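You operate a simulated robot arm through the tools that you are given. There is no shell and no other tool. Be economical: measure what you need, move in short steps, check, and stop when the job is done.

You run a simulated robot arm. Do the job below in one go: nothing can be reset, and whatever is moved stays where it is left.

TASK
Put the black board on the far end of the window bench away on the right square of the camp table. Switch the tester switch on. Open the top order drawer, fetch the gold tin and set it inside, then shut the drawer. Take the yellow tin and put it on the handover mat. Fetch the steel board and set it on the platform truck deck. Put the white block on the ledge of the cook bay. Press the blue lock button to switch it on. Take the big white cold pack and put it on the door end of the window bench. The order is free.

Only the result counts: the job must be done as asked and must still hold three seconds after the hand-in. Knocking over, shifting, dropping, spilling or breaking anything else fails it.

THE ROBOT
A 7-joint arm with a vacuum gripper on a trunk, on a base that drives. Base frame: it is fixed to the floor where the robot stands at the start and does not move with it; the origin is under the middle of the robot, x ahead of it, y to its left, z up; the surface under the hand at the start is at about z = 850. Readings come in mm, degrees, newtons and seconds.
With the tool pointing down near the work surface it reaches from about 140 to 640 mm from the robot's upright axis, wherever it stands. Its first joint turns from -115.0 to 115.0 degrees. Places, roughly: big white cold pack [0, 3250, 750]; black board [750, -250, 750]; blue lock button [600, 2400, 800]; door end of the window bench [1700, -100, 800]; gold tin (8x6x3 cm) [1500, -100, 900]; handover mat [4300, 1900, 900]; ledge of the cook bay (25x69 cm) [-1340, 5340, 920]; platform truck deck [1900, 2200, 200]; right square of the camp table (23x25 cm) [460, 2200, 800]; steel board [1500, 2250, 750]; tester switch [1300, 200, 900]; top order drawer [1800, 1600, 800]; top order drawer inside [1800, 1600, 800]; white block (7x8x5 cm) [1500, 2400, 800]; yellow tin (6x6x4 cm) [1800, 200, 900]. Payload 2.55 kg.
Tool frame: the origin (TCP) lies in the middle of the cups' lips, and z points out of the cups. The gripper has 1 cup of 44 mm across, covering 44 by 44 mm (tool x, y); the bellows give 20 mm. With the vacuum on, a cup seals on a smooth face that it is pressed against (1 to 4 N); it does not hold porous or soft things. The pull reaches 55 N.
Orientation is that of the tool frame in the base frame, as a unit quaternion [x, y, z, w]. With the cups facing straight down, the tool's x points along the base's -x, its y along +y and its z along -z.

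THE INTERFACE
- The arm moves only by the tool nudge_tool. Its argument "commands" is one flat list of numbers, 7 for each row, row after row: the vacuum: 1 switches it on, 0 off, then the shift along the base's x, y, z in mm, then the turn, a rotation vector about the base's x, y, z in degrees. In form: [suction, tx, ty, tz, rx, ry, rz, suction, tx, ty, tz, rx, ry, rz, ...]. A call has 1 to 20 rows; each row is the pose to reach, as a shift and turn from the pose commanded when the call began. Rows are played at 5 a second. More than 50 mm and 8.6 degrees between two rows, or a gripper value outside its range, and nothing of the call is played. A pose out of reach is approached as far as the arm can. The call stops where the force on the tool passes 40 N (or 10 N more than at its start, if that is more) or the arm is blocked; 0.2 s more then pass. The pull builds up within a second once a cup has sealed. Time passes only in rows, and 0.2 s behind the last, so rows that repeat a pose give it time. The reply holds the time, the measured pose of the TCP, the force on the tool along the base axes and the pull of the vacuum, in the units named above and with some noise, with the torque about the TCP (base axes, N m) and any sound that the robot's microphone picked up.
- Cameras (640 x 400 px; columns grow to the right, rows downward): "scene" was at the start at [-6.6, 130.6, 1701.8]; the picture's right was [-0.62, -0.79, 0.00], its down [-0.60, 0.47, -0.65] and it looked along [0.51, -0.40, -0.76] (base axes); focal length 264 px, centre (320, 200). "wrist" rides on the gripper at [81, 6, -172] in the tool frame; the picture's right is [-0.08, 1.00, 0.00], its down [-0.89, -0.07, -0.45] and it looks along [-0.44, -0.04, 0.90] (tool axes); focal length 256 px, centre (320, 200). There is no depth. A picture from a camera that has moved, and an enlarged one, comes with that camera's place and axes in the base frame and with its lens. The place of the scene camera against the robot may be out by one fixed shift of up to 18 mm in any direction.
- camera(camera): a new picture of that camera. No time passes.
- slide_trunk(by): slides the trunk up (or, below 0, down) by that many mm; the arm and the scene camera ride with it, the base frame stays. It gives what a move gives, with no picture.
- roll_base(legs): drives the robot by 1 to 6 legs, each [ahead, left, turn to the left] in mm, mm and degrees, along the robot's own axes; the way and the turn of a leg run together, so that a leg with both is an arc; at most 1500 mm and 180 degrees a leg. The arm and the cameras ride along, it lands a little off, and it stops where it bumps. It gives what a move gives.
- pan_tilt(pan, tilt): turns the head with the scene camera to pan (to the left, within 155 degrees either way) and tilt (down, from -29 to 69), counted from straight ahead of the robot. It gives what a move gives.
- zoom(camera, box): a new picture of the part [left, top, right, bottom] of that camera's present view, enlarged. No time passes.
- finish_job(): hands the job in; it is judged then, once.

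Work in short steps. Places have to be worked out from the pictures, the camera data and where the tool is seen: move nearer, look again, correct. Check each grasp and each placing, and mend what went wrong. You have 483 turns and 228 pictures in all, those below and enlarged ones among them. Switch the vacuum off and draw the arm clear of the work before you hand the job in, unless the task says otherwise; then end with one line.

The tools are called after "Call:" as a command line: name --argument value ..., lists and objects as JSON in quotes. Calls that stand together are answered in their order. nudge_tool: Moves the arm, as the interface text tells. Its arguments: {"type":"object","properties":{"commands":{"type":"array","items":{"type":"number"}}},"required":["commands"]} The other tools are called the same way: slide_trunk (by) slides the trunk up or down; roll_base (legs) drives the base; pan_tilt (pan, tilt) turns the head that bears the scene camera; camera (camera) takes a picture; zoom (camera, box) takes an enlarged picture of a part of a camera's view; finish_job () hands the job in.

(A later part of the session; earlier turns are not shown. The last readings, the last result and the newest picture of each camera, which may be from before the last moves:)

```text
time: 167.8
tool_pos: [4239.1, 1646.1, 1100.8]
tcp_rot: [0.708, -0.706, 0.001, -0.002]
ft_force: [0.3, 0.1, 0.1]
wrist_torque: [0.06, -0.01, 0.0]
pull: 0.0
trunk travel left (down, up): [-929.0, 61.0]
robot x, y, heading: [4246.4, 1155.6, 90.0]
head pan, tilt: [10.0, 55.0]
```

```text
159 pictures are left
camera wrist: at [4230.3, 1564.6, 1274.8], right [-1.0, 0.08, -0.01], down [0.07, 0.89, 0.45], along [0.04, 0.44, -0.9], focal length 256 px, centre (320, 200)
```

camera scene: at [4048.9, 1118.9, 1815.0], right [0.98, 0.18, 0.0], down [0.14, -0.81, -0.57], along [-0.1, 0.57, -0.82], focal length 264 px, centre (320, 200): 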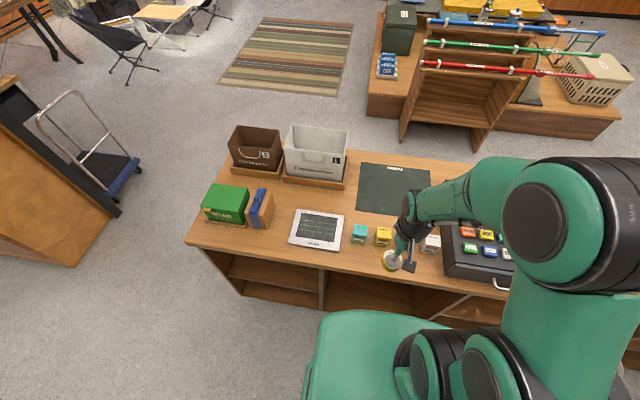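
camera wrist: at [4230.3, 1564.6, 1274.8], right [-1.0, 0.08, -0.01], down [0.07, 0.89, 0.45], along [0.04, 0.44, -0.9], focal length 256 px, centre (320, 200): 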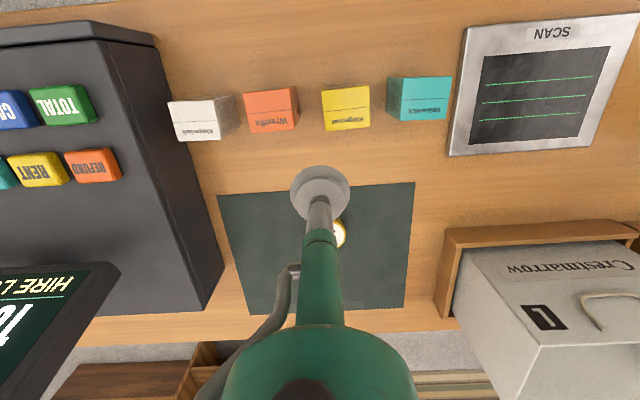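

Yellow tin is on the mat. Next the steel board and truck: retract, back off, and drive round to the open area north of the camp table.

Call:
nudge_tool --commands '[0, 0, -40, 20, 0, 0, 0, 0, 0, -80, 40, 0, 0, 0, 0, 0, -120, 60, 0, 0, 0]'

Call:
roll_base --legs '[[-180, 0, 0], [0, 0, 90], [1350, 0, 0], [0, 0, -90], [900, 0, 0]]'

Call:
pan_tilt --pan 50 --tilt 35

Call:
camera --camera "scene"

```text
time: 168.6
tool_pos: [4239.2, 1526.5, 1160.5]
tcp_rot: [0.707, -0.707, 0.001, -0.002]
ft_force: [-0.4, -0.4, 0.0]
wrist_torque: [0.04, 0.01, 0.02]
pull: 0.1
trunk travel left (down, up): [-929.0, 61.0]
robot x, y, heading: [4247.6, 1154.6, 90.0]
head pan, tilt: [10.0, 55.0]
```

```text
time: 188.5
tool_pos: [2872.6, 2240.4, 1158.8]
tcp_rot: [0.71, -0.704, 0.002, -0.001]
ft_force: [-0.2, 0.7, 0.2]
wrist_torque: [0.02, 0.01, 0.01]
pull: 0.0
trunk travel left (down, up): [-929.0, 61.0]
robot x, y, heading: [2878.6, 1864.0, 90.6]
head pan, tilt: [10.0, 55.0]
```

```text
time: 189.5
tool_pos: [2872.0, 2240.0, 1159.4]
tcp_rot: [0.71, -0.704, 0.002, -0.001]
ft_force: [0.7, 0.2, 0.1]
wrist_torque: [0.0, 0.03, 0.01]
pull: 0.1
trunk travel left (down, up): [-929.0, 61.0]
robot x, y, heading: [2881.8, 1865.4, 90.8]
head pan, tilt: [50.0, 35.0]
```

```text
158 pictures are left
camera scene: at [2630.8, 1860.8, 1843.2], right [0.64, 0.77, 0.0], down [0.44, -0.37, -0.82], along [-0.63, 0.52, -0.57], focal length 264 px, centre (320, 200)
```

scene: 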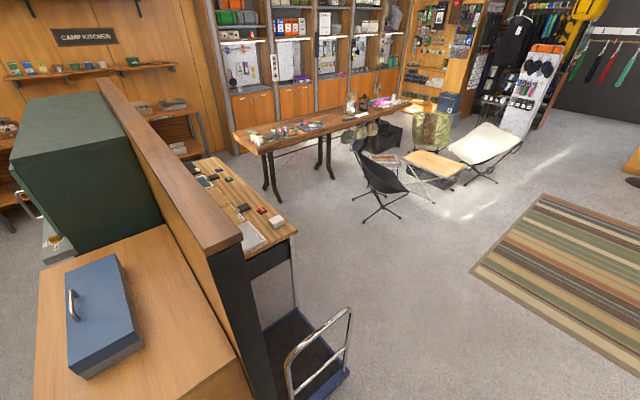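

Truck deck ≈ x 1720–2220, y 1950–2400, handle at its east end; steel board ≈ (1534,2268). Drive round to the north side and face the table.

Call:
roll_base --legs '[[985, 0, -0.8], [0, 0, 90], [1340, 0, 0], [0, 0, 90]]'

Call:
pan_tilt --pan 15 --tilt 55

Call:
camera --camera "scene"

Call:
camera --camera "wrist"

```text
time: 208.6
tool_pos: [1552.8, 2489.3, 1159.8]
tcp_rot: [0.71, 0.704, 0.0, -0.002]
ft_force: [-0.5, 0.1, -0.9]
wrist_torque: [0.0, -0.02, 0.0]
pull: 0.0
trunk travel left (down, up): [-929.0, 61.0]
robot x, y, heading: [1549.9, 2865.6, -90.5]
head pan, tilt: [50.0, 35.0]
```

```text
time: 209.6
tool_pos: [1552.8, 2489.9, 1160.6]
tcp_rot: [0.711, 0.704, -0.001, -0.002]
ft_force: [-0.3, 0.4, -0.6]
wrist_torque: [-0.01, -0.01, 0.0]
pull: 0.1
trunk travel left (down, up): [-929.0, 61.0]
robot x, y, heading: [1553.6, 2868.5, -90.5]
head pan, tilt: [15.0, 55.0]
```

```text
157 pictures are left
camera scene: at [1737.7, 2855.5, 1815.0], right [-0.97, -0.25, 0.0], down [-0.21, 0.79, -0.57], along [0.14, -0.56, -0.82], focal length 264 px, centre (320, 200)
```

scene: 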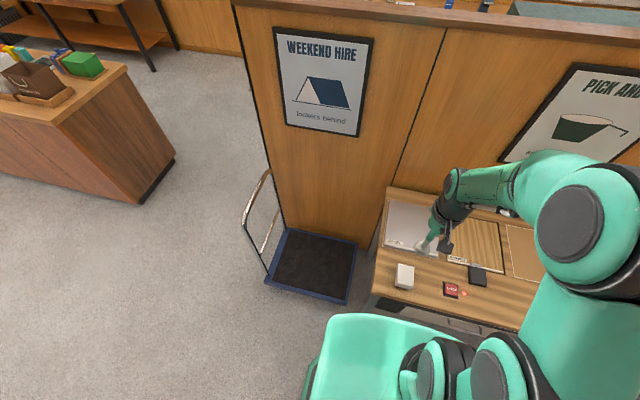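

```text
156 pictures are left
camera wrist: at [1559.5, 2569.8, 1333.2], right [1.0, -0.09, -0.01], down [-0.08, -0.89, 0.44], along [-0.04, -0.44, -0.9], focal length 256 px, centre (320, 200)
```

wrist: 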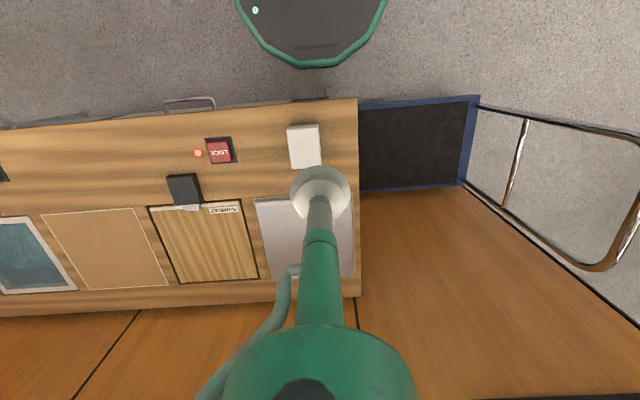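

Steel board: centre ≈ (1497,2208); deck ≈ x 1660–2200, y 2037–2426. Roll nearer to the table.

Call:
roll_base --legs '[[55, -45, 0.5]]'

Call:
nudge_tool --commands '[0, -2, -40, -25, 0, 0, 0, 0, -4, -80, -50, 0, 0, 0, 0, -6, -120, -80, 0, 0, 0, 0, -8, -155, -115, 0, 0, 0, 0, -10, -185, -150, 0, 0, 0, 0, -10, -205, -190, 0, 0, 0]'

Call:
camera --camera "wrist"

```text
time: 210.6
tool_pos: [1510.0, 2435.5, 1159.8]
tcp_rot: [0.707, 0.707, -0.001, -0.002]
ft_force: [-0.2, 0.3, -0.4]
wrist_torque: [-0.01, 0.01, -0.02]
pull: 0.1
trunk travel left (down, up): [-929.0, 61.0]
robot x, y, heading: [1502.2, 2813.6, -89.9]
head pan, tilt: [15.0, 55.0]
```

```text
time: 212.0
tool_pos: [1500.1, 2227.7, 967.9]
tcp_rot: [0.707, 0.707, -0.001, -0.002]
ft_force: [-0.2, -0.5, 0.3]
wrist_torque: [0.06, 0.04, -0.02]
pull: 0.2
trunk travel left (down, up): [-929.0, 61.0]
robot x, y, heading: [1503.7, 2812.8, -90.0]
head pan, tilt: [15.0, 55.0]
```

```text
155 pictures are left
camera wrist: at [1506.5, 2308.2, 1143.2], right [1.0, -0.08, -0.01], down [-0.07, -0.89, 0.44], along [-0.04, -0.44, -0.9], focal length 256 px, centre (320, 200)
```

wrist: 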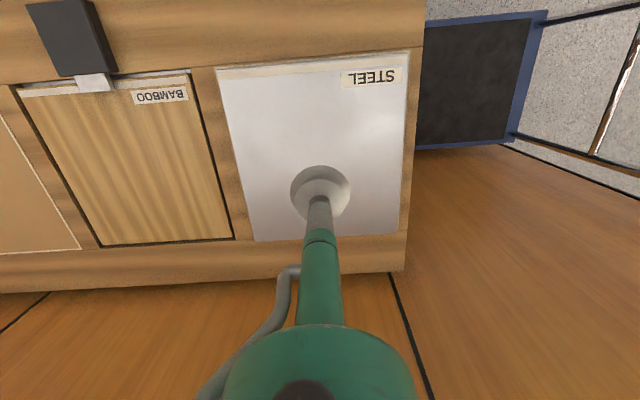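

Centre ≈ (1495,2202). Shift and descend with suction.

Call:
nudge_tool --commands '[0, -5, -15, -40, 0, 0, 0, 0, -5, -26, -85, 0, 0, 0, 1, -5, -26, -125, 0, 0, 0, 1, -5, -26, -140, 0, 0, 0, 1, -5, -26, -147, 0, 0, 0, 1, -5, -26, -151, 0, 0, 0, 1, -5, -26, -154, 0, 0, 0]'

```text
time: 213.6
tool_pos: [1494.6, 2204.8, 816.6]
tcp_rot: [0.707, 0.707, -0.003, -0.003]
ft_force: [0.4, 2.2, 0.8]
wrist_torque: [-0.08, -0.24, 0.1]
pull: 54.9
trunk travel left (down, up): [-929.0, 61.0]
robot x, y, heading: [1503.0, 2811.0, -90.0]
head pan, tilt: [15.0, 55.0]
```

Sealed. Lift gently and check the weight and tilt.

Call:
nudge_tool --commands '[1, 0, 0, 6, 0, 0, 0, 1, 0, 0, 20, 0, 0, 0, 1, 0, 0, 50, 0, 0, 0, 1, 0, 0, 90, 0, 0, 0, 1, 0, 0, 90, 0, 0, 0]'

Call:
camera --camera "wrist"

```text
time: 214.8
tool_pos: [1494.9, 2204.3, 904.7]
tcp_rot: [0.707, 0.707, -0.001, -0.002]
ft_force: [0.4, 0.1, -6.8]
wrist_torque: [0.07, 0.0, -0.02]
pull: 55.1
trunk travel left (down, up): [-929.0, 61.0]
robot x, y, heading: [1501.4, 2807.9, -89.7]
head pan, tilt: [15.0, 55.0]
```

```text
154 pictures are left
camera wrist: at [1500.8, 2283.6, 1078.4], right [1.0, -0.08, -0.01], down [-0.07, -0.89, 0.44], along [-0.04, -0.44, -0.9], focal length 256 px, centre (320, 200)
```

wrist: 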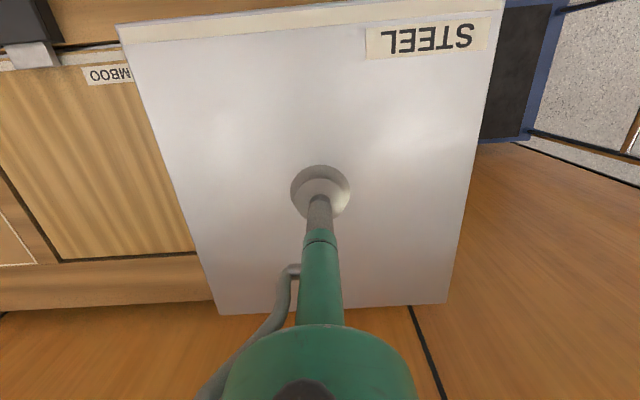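

Held, level. Raise, retract, back off, and slide sideways to face the truck deck.

Call:
nudge_tool --commands '[1, 0, 15, 40, 0, 0, 0, 1, 0, 40, 80, 0, 0, 0, 1, 0, 75, 110, 0, 0, 0, 1, 0, 115, 135, 0, 0, 0, 1, 0, 155, 150, 0, 0, 0, 1, 0, 185, 165, 0, 0, 0]'

Call:
roll_base --legs '[[-60, 0, 0], [0, 470, 0]]'

Call:
camera --camera "scene"

Call:
camera --camera "wrist"

```text
time: 216.2
tool_pos: [1494.9, 2390.9, 1071.4]
tcp_rot: [0.707, 0.707, -0.002, -0.002]
ft_force: [0.8, 0.7, -7.7]
wrist_torque: [0.02, 0.03, -0.02]
pull: 55.0
trunk travel left (down, up): [-929.0, 61.0]
robot x, y, heading: [1502.6, 2810.3, -89.9]
head pan, tilt: [15.0, 55.0]
```

```text
time: 219.6
tool_pos: [1965.0, 2447.8, 1070.6]
tcp_rot: [0.708, 0.706, -0.001, -0.002]
ft_force: [0.6, -0.3, -6.9]
wrist_torque: [0.01, -0.02, 0.0]
pull: 55.1
trunk travel left (down, up): [-929.0, 61.0]
robot x, y, heading: [1975.7, 2870.2, -89.9]
head pan, tilt: [15.0, 55.0]
```

```text
153 pictures are left
camera scene: at [2163.5, 2861.5, 1815.0], right [-0.97, -0.26, 0.0], down [-0.21, 0.79, -0.57], along [0.15, -0.55, -0.82], focal length 264 px, centre (320, 200)
```

scene: 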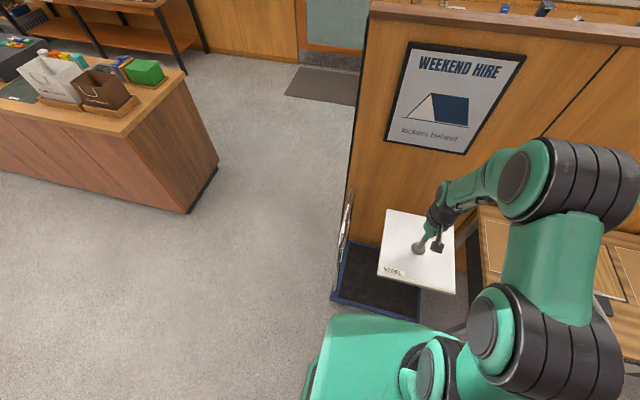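

```text
152 pictures are left
camera wrist: at [1971.5, 2528.3, 1243.9], right [1.0, -0.08, -0.01], down [-0.07, -0.89, 0.44], along [-0.04, -0.44, -0.9], focal length 256 px, centre (320, 200)
```

wrist: 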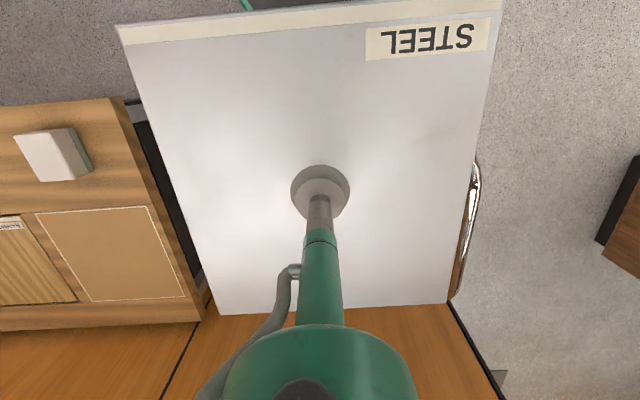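

Deck ≈ x 1690–2200, y 2040–2440; handle on the east edge at x≈2195. Advance to y≈2745, then lower the trunk.

Call:
roll_base --legs '[[125, -20, 0]]'

Call:
slide_trunk --by -400

Call:
camera --camera "scene"

Call:
camera --camera "wrist"

```text
time: 220.9
tool_pos: [1946.5, 2323.2, 1070.2]
tcp_rot: [0.707, 0.707, -0.001, -0.004]
ft_force: [0.9, 0.5, -8.4]
wrist_torque: [0.02, 0.02, -0.01]
pull: 54.6
trunk travel left (down, up): [-929.0, 61.0]
robot x, y, heading: [1957.4, 2746.9, -90.2]
head pan, tilt: [15.0, 55.0]
```

```text
time: 224.7
tool_pos: [1945.8, 2323.8, 670.2]
tcp_rot: [0.707, 0.708, 0.0, -0.002]
ft_force: [-0.2, 0.3, -7.7]
wrist_torque: [0.06, 0.03, 0.0]
pull: 54.5
trunk travel left (down, up): [-529.0, 461.0]
robot x, y, heading: [1953.9, 2743.0, -90.0]
head pan, tilt: [15.0, 55.0]
```

```text
151 pictures are left
camera scene: at [2143.3, 2737.3, 1415.0], right [-0.97, -0.26, 0.0], down [-0.21, 0.79, -0.57], along [0.15, -0.55, -0.82], focal length 264 px, centre (320, 200)
```

scene: 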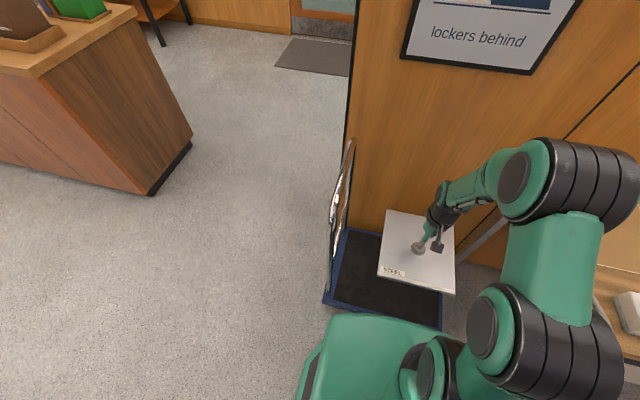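

```text
150 pictures are left
camera wrist: at [1952.0, 2403.9, 843.8], right [1.0, -0.08, -0.01], down [-0.07, -0.89, 0.44], along [-0.04, -0.44, -0.9], focal length 256 px, centre (320, 200)
```

wrist: 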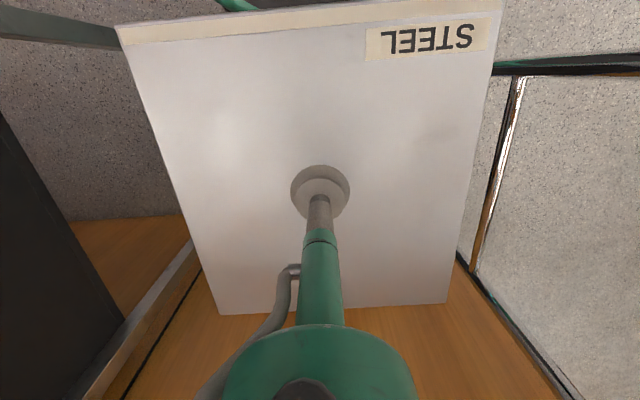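

Deck centre ≈ (1935,2245). Lower the trunk another 340 mm.

Call:
slide_trunk --by -340

Call:
nudge_tool --commands '[1, -2, -30, 0, 0, 0, 0, 1, -5, -60, 0, 0, 0, 0, 1, -8, -85, 0, 0, 0, 0]'

Call:
camera --camera "scene"

Call:
camera --camera "wrist"

```text
time: 228.0
tool_pos: [1946.0, 2324.4, 330.2]
tcp_rot: [0.707, 0.707, -0.001, -0.004]
ft_force: [0.5, 0.2, -7.2]
wrist_torque: [0.05, 0.02, -0.02]
pull: 54.9
trunk travel left (down, up): [-189.0, 801.0]
robot x, y, heading: [1952.1, 2746.4, -90.2]
head pan, tilt: [15.0, 55.0]
```

```text
time: 228.8
tool_pos: [1937.6, 2238.5, 328.4]
tcp_rot: [0.707, 0.707, 0.0, -0.004]
ft_force: [0.9, 0.3, -8.2]
wrist_torque: [0.07, 0.0, 0.0]
pull: 54.4
trunk travel left (down, up): [-189.0, 801.0]
robot x, y, heading: [1953.6, 2744.0, -90.0]
head pan, tilt: [15.0, 55.0]
```

```text
149 pictures are left
camera scene: at [2143.3, 2737.4, 1075.0], right [-0.97, -0.26, 0.0], down [-0.21, 0.79, -0.57], along [0.15, -0.55, -0.82], focal length 264 px, centre (320, 200)
```

scene: 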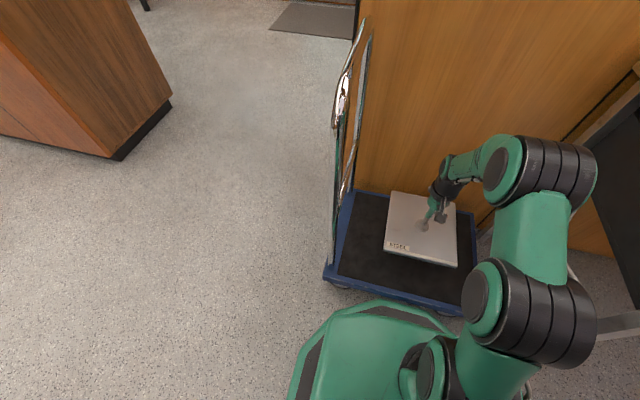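

```text
148 pictures are left
camera wrist: at [1944.4, 2318.3, 503.6], right [1.0, -0.08, -0.01], down [-0.07, -0.89, 0.44], along [-0.04, -0.44, -0.9], focal length 256 px, centre (320, 200)
```

wrist: 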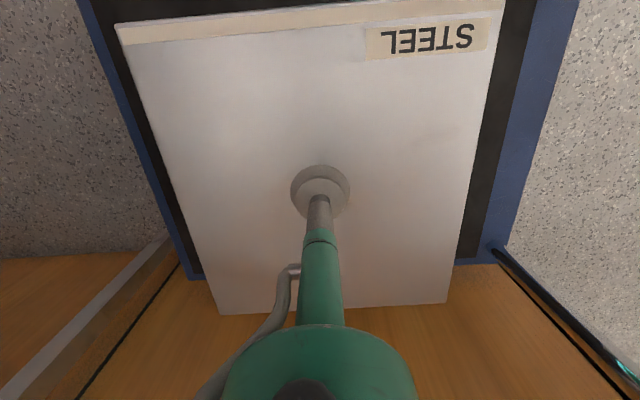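

Board lies well inside the deck in plan. Lower with the arm toward the deck.

Call:
nudge_tool --commands '[1, 3, 0, -30, 0, 0, 0, 1, 3, 0, -60, 0, 0, 0, 1, 3, 0, -80, 0, 0, 0, 1, 3, 0, -80, 0, 0, 0]'

Call:
camera --camera "wrist"

Call:
zoom --camera "scene" --box '[310, 160, 510, 320]'

```text
time: 229.8
tool_pos: [1941.7, 2238.9, 248.9]
tcp_rot: [0.707, 0.707, -0.001, -0.003]
ft_force: [0.6, 0.0, -7.6]
wrist_torque: [-0.01, -0.01, -0.02]
pull: 54.5
trunk travel left (down, up): [-189.0, 801.0]
robot x, y, heading: [1957.1, 2745.0, -89.9]
head pan, tilt: [15.0, 55.0]
```

```text
147 pictures are left
camera wrist: at [1947.4, 2318.0, 423.2], right [1.0, -0.08, -0.01], down [-0.07, -0.89, 0.44], along [-0.04, -0.44, -0.9], focal length 256 px, centre (320, 200)
```

wrist: 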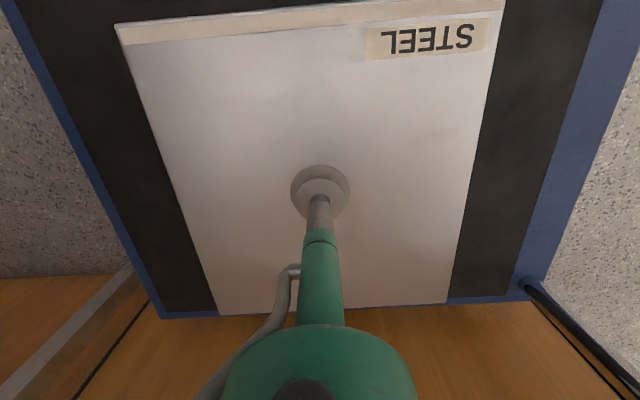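

```text
2.50 times, centred on (410, 240) of scene
camera zoom: at [2143.3, 2737.3, 1075.0], right [-0.97, -0.26, 0.0], down [-0.21, 0.79, -0.57], along [0.15, -0.55, -0.82], focal length 660 px, centre (95, 100)
```

zoom: 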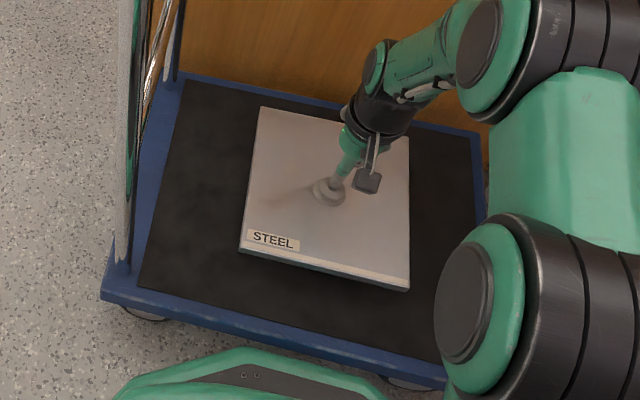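

Well centred. Go down in small steps to contact.

Call:
nudge_tool --commands '[1, 0, 0, -8, 0, 0, 0, 1, 0, 0, -14, 0, 0, 0, 1, 0, 0, -18, 0, 0, 0, 1, 0, 0, -22, 0, 0, 0]'

```text
time: 230.8
tool_pos: [1940.7, 2240.3, 227.9]
tcp_rot: [0.707, 0.707, -0.001, -0.003]
ft_force: [-0.2, 0.2, -6.1]
wrist_torque: [0.03, 0.0, 0.0]
pull: 55.2
trunk travel left (down, up): [-189.0, 801.0]
robot x, y, heading: [1957.9, 2744.9, -90.1]
head pan, tilt: [15.0, 55.0]
```

Call:
nudge_tool --commands '[1, 0, 0, -4, 0, 0, 0, 1, 0, 0, -8, 0, 0, 0, 1, 0, 0, -11, 0, 0, 0, 1, 0, 0, -14, 0, 0, 0]'

```text
time: 231.8
tool_pos: [1941.2, 2239.4, 214.5]
tcp_rot: [0.707, 0.707, -0.001, -0.003]
ft_force: [-0.7, 0.2, -6.7]
wrist_torque: [0.05, 0.0, -0.03]
pull: 54.5
trunk travel left (down, up): [-189.0, 801.0]
robot x, y, heading: [1952.2, 2743.7, -90.0]
head pan, tilt: [15.0, 55.0]
```

Call:
nudge_tool --commands '[1, 0, 0, -4, 0, 0, 0, 1, 0, 0, -7, 0, 0, 0, 1, 0, 0, -10, 0, 0, 0, 1, 0, 0, -12, 0, 0, 0]'

Call:
zoom --camera "scene" --box '[310, 160, 510, 320]'

```text
time: 232.8
tool_pos: [1942.1, 2238.3, 201.5]
tcp_rot: [0.707, 0.707, -0.001, -0.003]
ft_force: [-0.3, -0.8, -8.2]
wrist_torque: [0.02, 0.0, 0.02]
pull: 55.0
trunk travel left (down, up): [-189.0, 801.0]
robot x, y, heading: [1956.0, 2750.0, -90.1]
head pan, tilt: [15.0, 55.0]
```

```text
2.50 times, centred on (410, 240) of scene
camera zoom: at [2143.3, 2737.3, 1075.0], right [-0.97, -0.26, 0.0], down [-0.21, 0.79, -0.57], along [0.15, -0.55, -0.82], focal length 660 px, centre (95, 100)
```

zoom: 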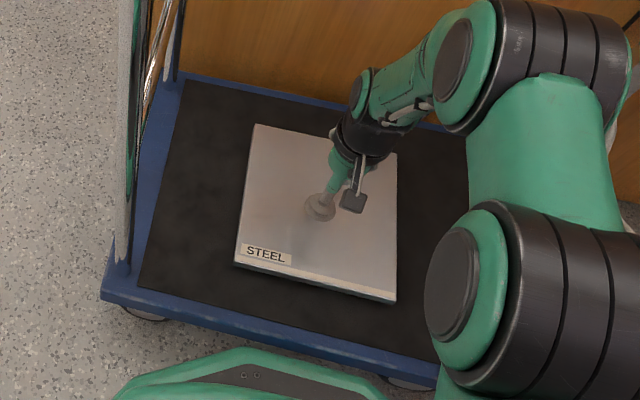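

No contact yet; continue.

Call:
nudge_tool --commands '[1, 0, 0, -4, 0, 0, 0, 1, 0, 0, -8, 0, 0, 0, 1, 0, 0, -11, 0, 0, 0, 1, 0, 0, -14, 0, 0, 0]'

```text
time: 233.8
tool_pos: [1941.7, 2238.7, 187.7]
tcp_rot: [0.707, 0.707, -0.001, -0.003]
ft_force: [-0.3, -0.2, -7.6]
wrist_torque: [0.01, -0.01, -0.01]
pull: 54.7
trunk travel left (down, up): [-189.0, 801.0]
robot x, y, heading: [1956.2, 2743.4, -90.0]
head pan, tilt: [15.0, 55.0]
```

Call:
nudge_tool --commands '[1, 0, 0, -4, 0, 0, 0, 1, 0, 0, -7, 0, 0, 0, 1, 0, 0, -10, 0, 0, 0, 1, 0, 0, -12, 0, 0, 0]'

Call:
camera --camera "wrist"

```text
time: 234.6
tool_pos: [1940.7, 2237.7, 184.4]
tcp_rot: [0.707, 0.707, -0.001, -0.003]
ft_force: [1.1, 8.9, 18.6]
wrist_torque: [-0.26, -0.2, 0.09]
pull: 54.9
trunk travel left (down, up): [-189.0, 801.0]
robot x, y, heading: [1951.3, 2746.2, -90.1]
head pan, tilt: [15.0, 55.0]
stopped in row 3: the force on the tool passed its limit at 42 N (the readings are from after the stop); the commanded pose is now the measured one
```

```text
144 pictures are left
camera wrist: at [1946.8, 2318.4, 357.6], right [1.0, -0.08, -0.01], down [-0.07, -0.89, 0.44], along [-0.04, -0.44, -0.9], focal length 256 px, centre (320, 200)
```

wrist: 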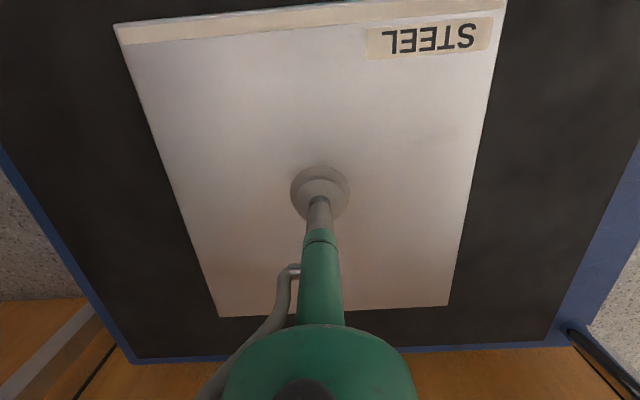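

Board is on the deck. Ease up a hair, release, and rise.

Call:
nudge_tool --commands '[1, 0, 0, 2, 0, 0, 0, 0, 0, 0, 2, 0, 0, 0, 0, 0, 0, 2, 0, 0, 0, 0, 0, 0, 3, 0, 0, 0, 0, 0, 0, 15, 0, 0, 0, 0, 0, 0, 50, 0, 0, 0, 0, 0, 10, 95, 0, 0, 0, 0, 0, 50, 115, 0, 0, 0, 0, 0, 85, 130, 0, 0, 0]'

Call:
slide_trunk --by 700

Call:
camera --camera "scene"

```text
time: 236.6
tool_pos: [1939.5, 2323.0, 311.4]
tcp_rot: [0.708, 0.707, -0.001, -0.003]
ft_force: [-0.1, -0.4, 0.4]
wrist_torque: [-0.02, -0.01, 0.0]
pull: 0.1
trunk travel left (down, up): [-189.0, 801.0]
robot x, y, heading: [1956.0, 2746.6, -89.9]
head pan, tilt: [15.0, 55.0]
```

```text
refused: 700 is not a number from -400 to 400
```

```text
143 pictures are left
camera scene: at [2143.3, 2737.8, 1075.0], right [-0.97, -0.26, 0.0], down [-0.21, 0.79, -0.57], along [0.15, -0.55, -0.82], focal length 264 px, centre (320, 200)
```

scene: 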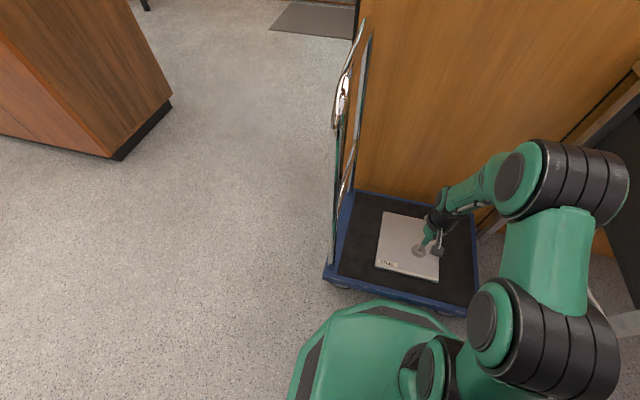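

Steel board rests on the deck. Raise the trunk and move back to the table for the white block.

Call:
slide_trunk --by 400

Call:
slide_trunk --by 340

Call:
roll_base --legs '[[-90, 0, 0], [0, -440, 0]]'

Call:
camera --camera "wrist"

```text
time: 240.4
tool_pos: [1940.9, 2323.9, 711.9]
tcp_rot: [0.708, 0.707, 0.0, -0.002]
ft_force: [-0.5, 0.9, -0.1]
wrist_torque: [0.01, 0.01, 0.0]
pull: 0.1
trunk travel left (down, up): [-589.0, 401.0]
robot x, y, heading: [1956.2, 2744.9, -90.0]
head pan, tilt: [15.0, 55.0]
```

```text
time: 243.8
tool_pos: [1940.5, 2323.9, 1051.8]
tcp_rot: [0.707, 0.707, -0.001, -0.004]
ft_force: [0.5, -0.1, -0.6]
wrist_torque: [-0.02, 0.01, 0.04]
pull: 0.0
trunk travel left (down, up): [-929.0, 61.0]
robot x, y, heading: [1953.2, 2745.3, -90.0]
head pan, tilt: [15.0, 55.0]
```

```text
time: 247.2
tool_pos: [1500.6, 2414.6, 1051.9]
tcp_rot: [0.706, 0.708, -0.001, -0.004]
ft_force: [0.9, 0.9, 0.2]
wrist_torque: [0.01, 0.02, -0.02]
pull: 0.0
trunk travel left (down, up): [-929.0, 61.0]
robot x, y, heading: [1516.9, 2837.9, -89.9]
head pan, tilt: [15.0, 55.0]
```

```text
142 pictures are left
camera wrist: at [1506.9, 2494.3, 1225.1], right [1.0, -0.08, -0.01], down [-0.07, -0.89, 0.44], along [-0.04, -0.44, -0.9], focal length 256 px, centre (320, 200)
```

wrist: 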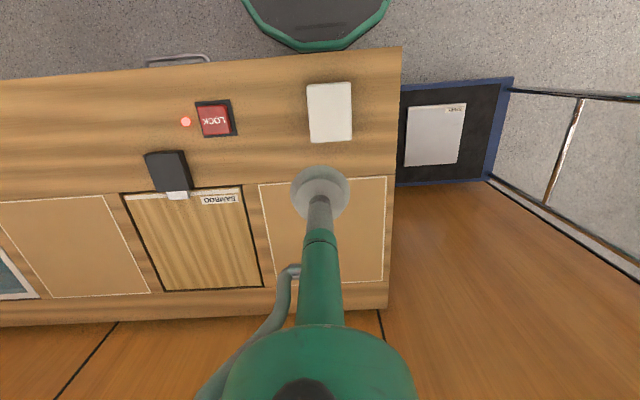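

White block ≈ (1515,2445). Move above it.

Call:
nudge_tool --commands '[0, 7, 15, -40, 0, 0, 0, 0, 14, 30, -80, 0, 0, 0, 0, 14, 30, -120, 0, 0, 0, 0, 14, 30, -160, 0, 0, 0, 0, 14, 30, -160, 0, 0, 0]'

Call:
camera --camera "wrist"

```text
time: 248.3
tool_pos: [1515.1, 2445.2, 891.1]
tcp_rot: [0.705, 0.709, -0.002, -0.002]
ft_force: [0.6, -0.3, 0.2]
wrist_torque: [-0.01, 0.01, 0.0]
pull: 0.2
trunk travel left (down, up): [-929.0, 61.0]
robot x, y, heading: [1517.0, 2837.2, -89.9]
head pan, tilt: [15.0, 55.0]
```

```text
141 pictures are left
camera wrist: at [1521.1, 2525.2, 1064.3], right [1.0, -0.08, -0.01], down [-0.07, -0.89, 0.44], along [-0.04, -0.44, -0.9], focal length 256 px, centre (320, 200)
```

wrist: 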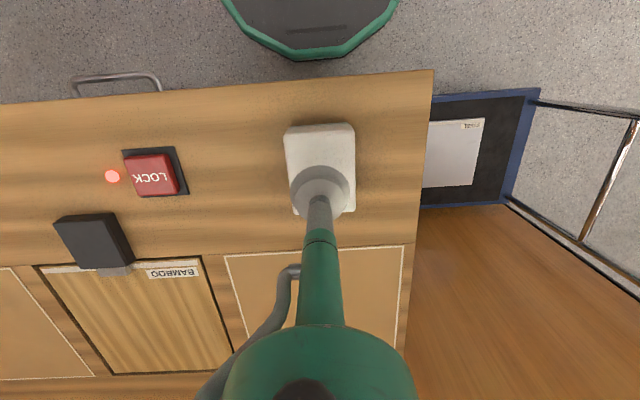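

Call:
nudge_tool --commands '[0, 0, 4, -15, 0, 0, 0, 1, 0, 4, -28, 0, 0, 0, 1, 0, 4, -35, 0, 0, 0, 1, 0, 4, -40, 0, 0, 0, 1, 0, 4, -44, 0, 0, 0]'

```text
time: 249.6
tool_pos: [1515.1, 2447.0, 847.0]
tcp_rot: [0.706, 0.708, 0.0, -0.004]
ft_force: [0.6, 0.0, 1.0]
wrist_torque: [0.03, 0.01, 0.0]
pull: 54.8
trunk travel left (down, up): [-929.0, 61.0]
robot x, y, heading: [1513.7, 2837.1, -89.5]
head pan, tilt: [15.0, 55.0]
```

Sealed. Lift, retract, back off and turn west to see the route north.

Call:
nudge_tool --commands '[1, 0, 0, 8, 0, 0, 0, 1, 0, 0, 40, 0, 0, 0, 1, 0, 5, 85, 0, 0, 0, 1, 0, 10, 130, 0, 0, 0, 1, 0, 15, 175, 0, 0, 0, 1, 0, 15, 220, 0, 0, 0, 1, 0, 15, 260, 0, 0, 0]'

Call:
roll_base --legs '[[-200, 0, 0], [0, 0, -90]]'

Call:
pan_tilt --pan -60 --tilt 25

Call:
camera --camera "scene"

Call:
camera --camera "wrist"

```text
time: 251.2
tool_pos: [1514.6, 2464.3, 1107.0]
tcp_rot: [0.706, 0.708, 0.0, -0.003]
ft_force: [0.2, -0.3, -1.2]
wrist_torque: [-0.03, 0.0, 0.01]
pull: 54.7
trunk travel left (down, up): [-929.0, 61.0]
robot x, y, heading: [1513.7, 2837.2, -90.0]
head pan, tilt: [15.0, 55.0]
```

```text
time: 256.6
tool_pos: [1138.6, 3040.4, 1106.3]
tcp_rot: [1.0, -0.007, 0.001, -0.002]
ft_force: [0.1, -1.0, -1.1]
wrist_torque: [0.01, 0.03, -0.01]
pull: 55.0
trunk travel left (down, up): [-929.0, 61.0]
robot x, y, heading: [1514.5, 3036.8, 179.4]
head pan, tilt: [15.0, 55.0]
```

```text
time: 258.1
tool_pos: [1138.4, 3041.2, 1107.8]
tcp_rot: [1.0, -0.007, 0.002, -0.002]
ft_force: [0.2, 0.1, -0.1]
wrist_torque: [-0.01, 0.01, -0.01]
pull: 54.8
trunk travel left (down, up): [-929.0, 61.0]
robot x, y, heading: [1514.0, 3034.8, 179.4]
head pan, tilt: [-60.0, 25.0]
```

```text
140 pictures are left
camera scene: at [1519.8, 2939.6, 1859.0], right [0.87, 0.49, 0.0], down [0.21, -0.37, -0.91], along [-0.44, 0.79, -0.42], focal length 264 px, centre (320, 200)
```

scene: 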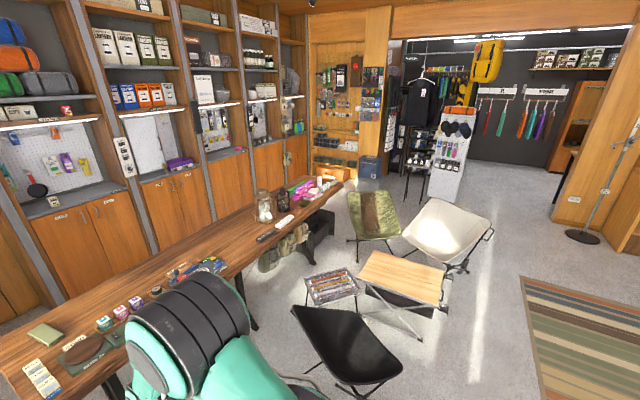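

```text
139 pictures are left
camera wrist: at [1218.0, 3032.5, 1280.1], right [-0.09, -1.0, -0.01], down [-0.89, 0.08, 0.44], along [-0.44, 0.05, -0.9], focal length 256 px, centre (320, 200)
```

wrist: 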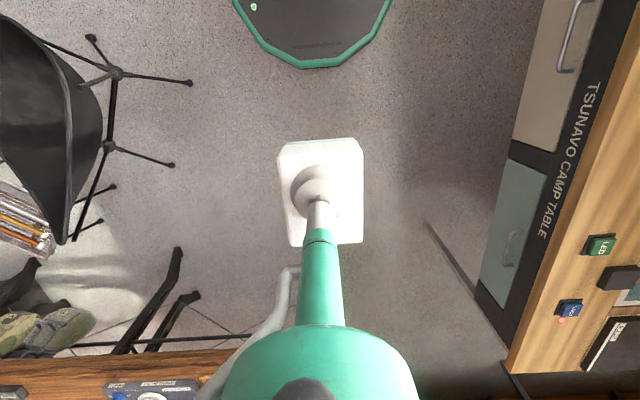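

The bay wall's ledges are along x≈−1340; the chairs block the direct way, so I'll go back by the known route (east, aisle, lockers' end, then north along the west aisle).

Call:
roll_base --legs '[[-1360, 0, 0.6], [0, 1400, 0], [0, 700, 0], [1400, 0, 0]]'

```text
time: 281.5
tool_pos: [1107.7, 902.5, 1105.5]
tcp_rot: [1.0, 0.007, 0.002, -0.003]
ft_force: [0.3, -0.3, -1.5]
wrist_torque: [0.02, 0.03, 0.01]
pull: 55.5
trunk travel left (down, up): [-929.0, 61.0]
robot x, y, heading: [1484.3, 907.0, -179.3]
head pan, tilt: [-60.0, 25.0]
```

On track. Continue west, turn north and go up the west aisle.

Call:
roll_base --legs '[[1400, 0, -0.7], [390, 0, 0], [0, 0, -90], [1350, 200, 0], [1000, 50, 0]]'

Call:
pan_tilt --pan 15 --tilt 20

Call:
camera --camera "scene"

```text
time: 305.6
tool_pos: [-569.1, 3610.0, 1106.0]
tcp_rot: [-0.706, 0.708, -0.003, 0.001]
ft_force: [0.3, -0.7, -0.1]
wrist_torque: [0.0, 0.0, 0.02]
pull: 54.4
trunk travel left (down, up): [-929.0, 61.0]
robot x, y, heading: [-569.4, 3234.1, 89.9]
head pan, tilt: [-60.0, 25.0]
```

```text
time: 307.1
tool_pos: [-569.2, 3609.0, 1106.7]
tcp_rot: [-0.707, 0.707, -0.003, 0.0]
ft_force: [0.4, -0.2, -0.5]
wrist_torque: [-0.03, 0.02, 0.01]
pull: 54.8
trunk travel left (down, up): [-929.0, 61.0]
robot x, y, heading: [-570.2, 3231.1, 90.0]
head pan, tilt: [15.0, 20.0]
```

```text
138 pictures are left
camera scene: at [-778.6, 3266.3, 1867.1], right [0.97, 0.26, 0.0], down [0.09, -0.33, -0.94], along [-0.24, 0.91, -0.34], focal length 264 px, centre (320, 200)
```

scene: 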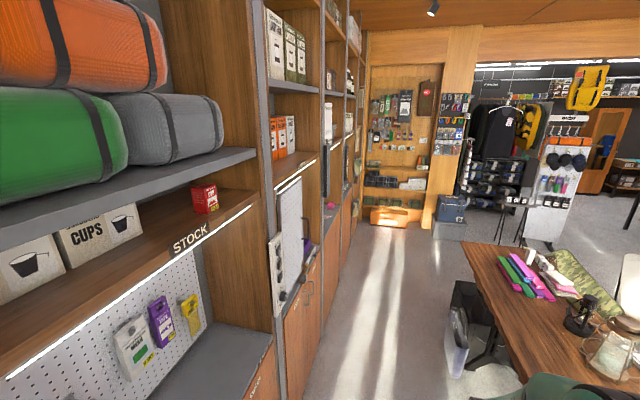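

Bays have signs (first is STOCK). Roll on to y≈4400 and look left.

Call:
roll_base --legs '[[1200, 0, 0]]'

Call:
pan_tilt --pan 55 --tilt 25

Call:
camera --camera "scene"

```text
time: 313.2
tool_pos: [-549.9, 4813.4, 1105.4]
tcp_rot: [-0.7, 0.714, -0.004, 0.001]
ft_force: [0.5, 0.0, -1.0]
wrist_torque: [-0.01, 0.02, -0.01]
pull: 54.9
trunk travel left (down, up): [-929.0, 61.0]
robot x, y, heading: [-559.2, 4437.6, 88.9]
head pan, tilt: [15.0, 20.0]
```

```text
time: 314.2
tool_pos: [-550.3, 4812.4, 1106.8]
tcp_rot: [-0.701, 0.714, -0.003, 0.001]
ft_force: [-0.6, 0.6, -0.6]
wrist_torque: [0.0, -0.02, -0.04]
pull: 55.0
trunk travel left (down, up): [-929.0, 61.0]
robot x, y, heading: [-555.7, 4441.5, 88.9]
head pan, tilt: [55.0, 25.0]
```

```text
137 pictures are left
camera scene: at [-817.1, 4438.0, 1859.0], right [0.59, 0.81, 0.0], down [0.34, -0.25, -0.91], along [-0.73, 0.54, -0.42], focal length 264 px, centre (320, 200)
```

scene: 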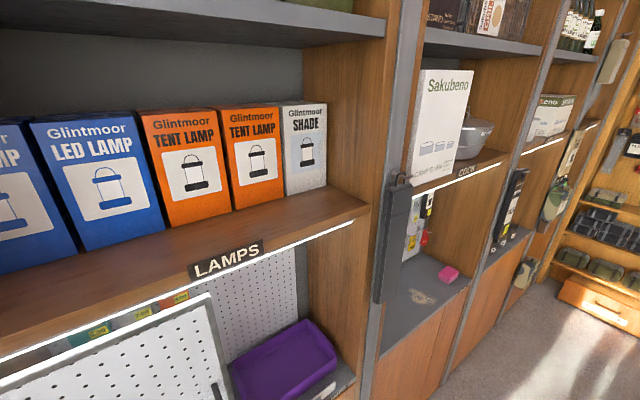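

COOK is the next bay. Roll 850 mm on and look square at it.

Call:
roll_base --legs '[[850, 0, 1]]'

Call:
pan_tilt --pan 90 --tilt 40

Call:
camera --camera "scene"

```text
time: 318.8
tool_pos: [-551.0, 5666.3, 1105.9]
tcp_rot: [0.708, -0.706, 0.004, 0.0]
ft_force: [0.2, 0.3, -0.8]
wrist_torque: [-0.01, -0.01, 0.04]
pull: 54.8
trunk travel left (down, up): [-929.0, 61.0]
robot x, y, heading: [-552.6, 5291.5, 90.1]
head pan, tilt: [55.0, 25.0]
```

```text
time: 319.8
tool_pos: [-551.0, 5665.7, 1106.2]
tcp_rot: [0.709, -0.705, 0.002, 0.0]
ft_force: [-0.4, 0.3, -0.9]
wrist_torque: [-0.02, 0.0, -0.02]
pull: 54.7
trunk travel left (down, up): [-929.0, 61.0]
robot x, y, heading: [-548.8, 5293.2, 90.2]
head pan, tilt: [90.0, 40.0]
```

```text
136 pictures are left
camera scene: at [-819.5, 5231.7, 1835.7], right [0.0, 1.0, 0.0], down [0.64, 0.0, -0.77], along [-0.77, 0.0, -0.64], focal length 264 px, centre (320, 200)
```

scene: 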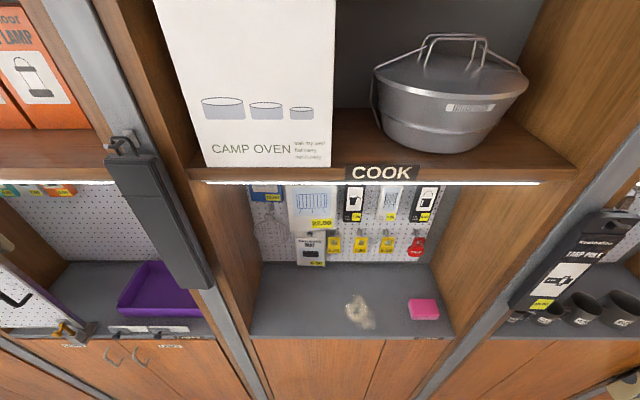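

COOK ledge: x −1511…−1205, y 4990–5680, z≈920; free on its left part, with a smear near (−1292,5368) and a pink sponge to avoid. Turn to face it at y≈5150.

Call:
roll_base --legs '[[0, 0, 90], [130, 145, 0]]'

Call:
pan_tilt --pan 25 --tilt 35

Call:
camera --camera "scene"

Call:
camera --camera "wrist"

```text
time: 325.2
tool_pos: [-1055.0, 5144.9, 1107.7]
tcp_rot: [1.0, 0.001, 0.002, -0.002]
ft_force: [0.3, -0.4, -1.0]
wrist_torque: [0.01, 0.0, 0.01]
pull: 55.0
trunk travel left (down, up): [-929.0, 61.0]
robot x, y, heading: [-679.6, 5145.6, -179.8]
head pan, tilt: [90.0, 40.0]
```

```text
time: 326.5
tool_pos: [-1054.8, 5145.7, 1106.2]
tcp_rot: [1.0, 0.001, 0.002, -0.002]
ft_force: [0.0, -1.0, -1.6]
wrist_torque: [-0.01, 0.03, -0.01]
pull: 54.9
trunk travel left (down, up): [-929.0, 61.0]
robot x, y, heading: [-680.5, 5147.9, -179.7]
head pan, tilt: [25.0, 35.0]
```

```text
135 pictures are left
camera scene: at [-706.4, 4932.3, 1843.3], right [-0.43, 0.91, 0.0], down [0.52, 0.24, -0.82], along [-0.74, -0.35, -0.57], focal length 264 px, centre (320, 200)
```

scene: 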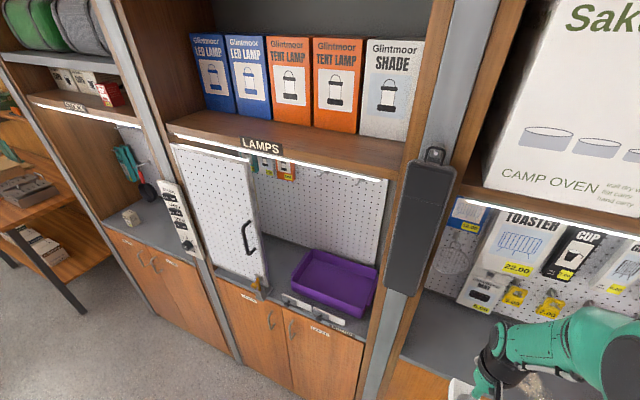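

```text
134 pictures are left
camera wrist: at [-976.1, 5137.3, 1280.1], right [-0.08, -1.0, -0.01], down [-0.89, 0.07, 0.44], along [-0.44, 0.04, -0.9], focal length 256 px, centre (320, 200)
```

wrist: 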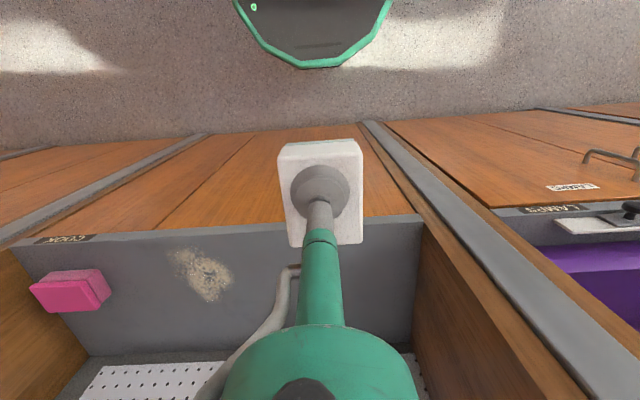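

Free zone y 5000–5320 confirmed. Roll 40 mm nearer and extend in over the ledge at moderate height.

Call:
roll_base --legs '[[40, -20, 0]]'

Call:
nudge_tool --commands '[1, -40, 0, -10, 0, 0, 0, 1, -80, 0, -20, 0, 0, 0, 1, -120, 0, -35, 0, 0, 0, 1, -155, 0, -55, 0, 0, 0, 1, -180, 0, -80, 0, 0, 0, 1, -190, 0, -105, 0, 0, 0]'

Call:
camera --camera "wrist"

Call:
pan_tilt --pan 10 --tilt 35

Call:
camera --camera "scene"

```text
time: 327.4
tool_pos: [-1094.1, 5165.1, 1106.7]
tcp_rot: [1.0, 0.001, 0.001, -0.003]
ft_force: [-0.3, 0.3, -0.6]
wrist_torque: [-0.02, 0.02, -0.01]
pull: 54.7
trunk travel left (down, up): [-929.0, 61.0]
robot x, y, heading: [-724.0, 5166.3, -180.0]
head pan, tilt: [25.0, 35.0]
```

```text
time: 328.8
tool_pos: [-1285.0, 5164.2, 1000.7]
tcp_rot: [1.0, 0.001, 0.001, -0.003]
ft_force: [-0.9, 0.3, -0.5]
wrist_torque: [0.03, -0.06, 0.02]
pull: 54.9
trunk travel left (down, up): [-929.0, 61.0]
robot x, y, heading: [-717.5, 5163.8, -179.7]
head pan, tilt: [25.0, 35.0]
```

```text
133 pictures are left
camera wrist: at [-1206.3, 5157.5, 1174.3], right [-0.08, -1.0, -0.01], down [-0.89, 0.07, 0.44], along [-0.44, 0.04, -0.9], focal length 256 px, centre (320, 200)
```

wrist: 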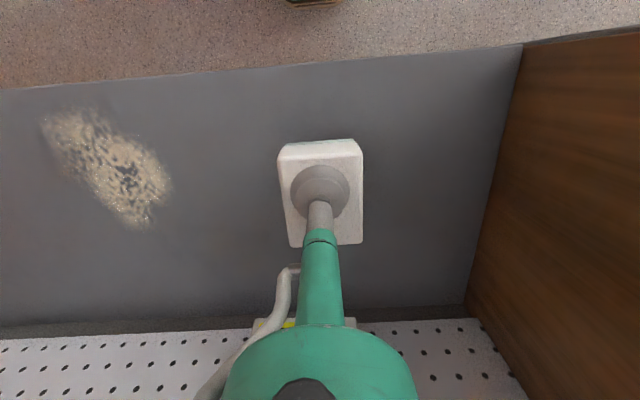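

```text
time: 329.6
tool_pos: [-1282.7, 5163.9, 1000.5]
tcp_rot: [1.0, 0.001, 0.002, -0.003]
ft_force: [0.1, 0.9, -1.4]
wrist_torque: [-0.02, -0.03, -0.01]
pull: 54.6
trunk travel left (down, up): [-929.0, 61.0]
robot x, y, heading: [-719.6, 5165.1, -179.9]
head pan, tilt: [10.0, 35.0]
```

```text
132 pictures are left
camera scene: at [-753.2, 4973.9, 1843.3], right [-0.18, 0.98, 0.0], down [0.56, 0.1, -0.82], along [-0.81, -0.14, -0.57], focal length 264 px, centre (320, 200)
```

scene: 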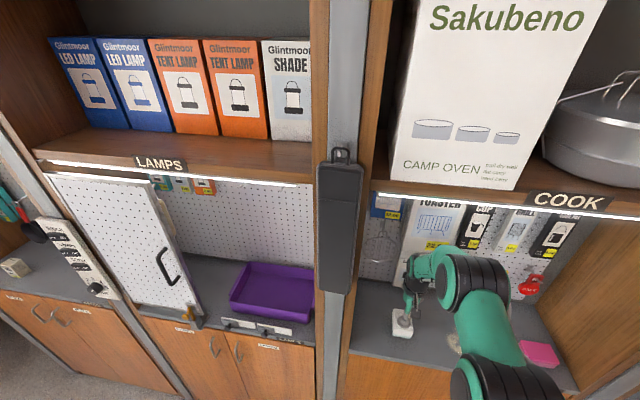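

Fits well under the shelf. Lower to contact.

Call:
nudge_tool --commands '[1, 0, 0, -12, 0, 0, 0, 1, 0, 0, -22, 0, 0, 0, 1, 0, 0, -28, 0, 0, 0, 1, 0, 0, -32, 0, 0, 0, 1, 0, 0, -35, 0, 0, 0]'

```text
time: 330.8
tool_pos: [-1284.6, 5165.2, 974.4]
tcp_rot: [1.0, 0.001, -0.006, -0.003]
ft_force: [5.6, 0.0, 39.0]
wrist_torque: [-0.4, -0.19, -0.02]
pull: 55.1
trunk travel left (down, up): [-929.0, 61.0]
robot x, y, heading: [-721.2, 5169.3, -180.0]
head pan, tilt: [10.0, 35.0]
```

Firm contact (39 N). Ease up, release, rise, and back out.

Call:
nudge_tool --commands '[1, 0, 0, 6, 0, 0, 0, 0, 0, 0, 8, 0, 0, 0, 0, 0, 0, 8, 0, 0, 0, 0, 0, 0, 9, 0, 0, 0, 0, 0, 0, 20, 0, 0, 0, 0, 0, 0, 50, 0, 0, 0, 0, 15, 0, 90, 0, 0, 0, 0, 55, 0, 105, 0, 0, 0, 0, 100, 0, 120, 0, 0, 0, 0, 145, 0, 130, 0, 0, 0, 0, 190, 0, 135, 0, 0, 0]'

Call:
camera --camera "wrist"

```text
time: 333.2
tool_pos: [-1093.4, 5165.1, 1104.1]
tcp_rot: [1.0, 0.0, 0.001, -0.003]
ft_force: [0.3, -0.1, 0.9]
wrist_torque: [0.01, 0.03, -0.01]
pull: 0.0
trunk travel left (down, up): [-929.0, 61.0]
robot x, y, heading: [-720.7, 5163.4, -180.1]
head pan, tilt: [10.0, 35.0]
```

```text
131 pictures are left
camera wrist: at [-1014.1, 5157.6, 1277.1], right [-0.08, -1.0, -0.01], down [-0.89, 0.07, 0.44], along [-0.44, 0.04, -0.9], focal length 256 px, centre (320, 200)
```

wrist: 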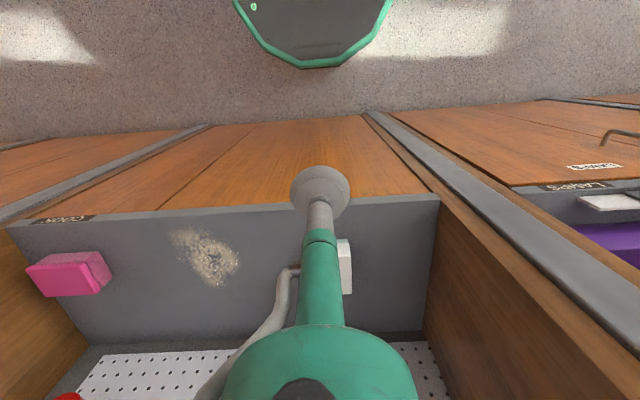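

White block is set. Next: tester switch and gold tin at the window bench. Drive back south and into the bench aisle.

Call:
roll_base --legs '[[-150, 0, 0], [0, 0, 90], [1400, 0, 0], [1400, 0, 0]]'

```text
time: 351.5
tool_pos: [-558.2, 1994.0, 1102.9]
tcp_rot: [0.707, 0.707, -0.001, -0.003]
ft_force: [0.5, -0.5, 0.5]
wrist_torque: [0.04, 0.03, -0.01]
pull: 0.0
trunk travel left (down, up): [-929.0, 61.0]
robot x, y, heading: [-556.9, 2370.5, -90.2]
head pan, tilt: [10.0, 35.0]
```

Call:
roll_base --legs '[[1430, 150, 0.2], [0, 0, 90], [1400, 0, 0], [300, 0, 0]]'

Call:
pan_tilt --pan -75 --tilt 45

Call:
camera --camera "scene"

```text
time: 370.7
tool_pos: [1675.1, 941.2, 1101.5]
tcp_rot: [0.001, 1.0, -0.002, -0.002]
ft_force: [0.3, -0.3, 0.7]
wrist_torque: [-0.02, 0.0, 0.01]
pull: 0.0
trunk travel left (down, up): [-929.0, 61.0]
robot x, y, heading: [1300.6, 942.3, -0.3]
head pan, tilt: [10.0, 35.0]
```

```text
time: 372.3
tool_pos: [1675.0, 941.0, 1102.7]
tcp_rot: [0.002, 1.0, -0.002, -0.002]
ft_force: [0.9, -0.9, 0.5]
wrist_torque: [-0.02, -0.01, 0.0]
pull: 0.0
trunk travel left (down, up): [-929.0, 61.0]
robot x, y, heading: [1302.2, 943.3, -0.5]
head pan, tilt: [-75.0, 45.0]
```

```text
130 pictures are left
camera scene: at [1254.3, 1043.3, 1828.4], right [-0.97, -0.26, 0.0], down [-0.18, 0.68, -0.71], along [0.18, -0.68, -0.71], focal length 264 px, centre (320, 200)
```

scene: 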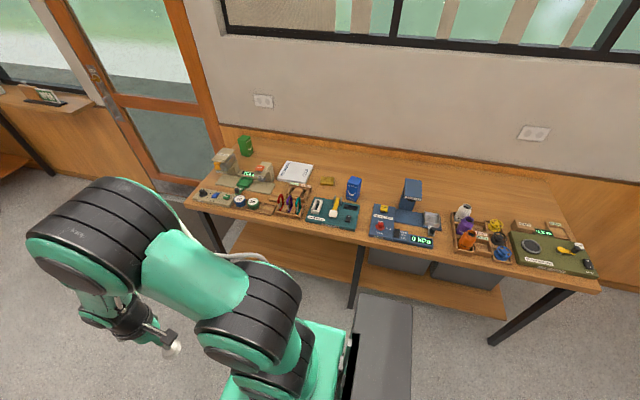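

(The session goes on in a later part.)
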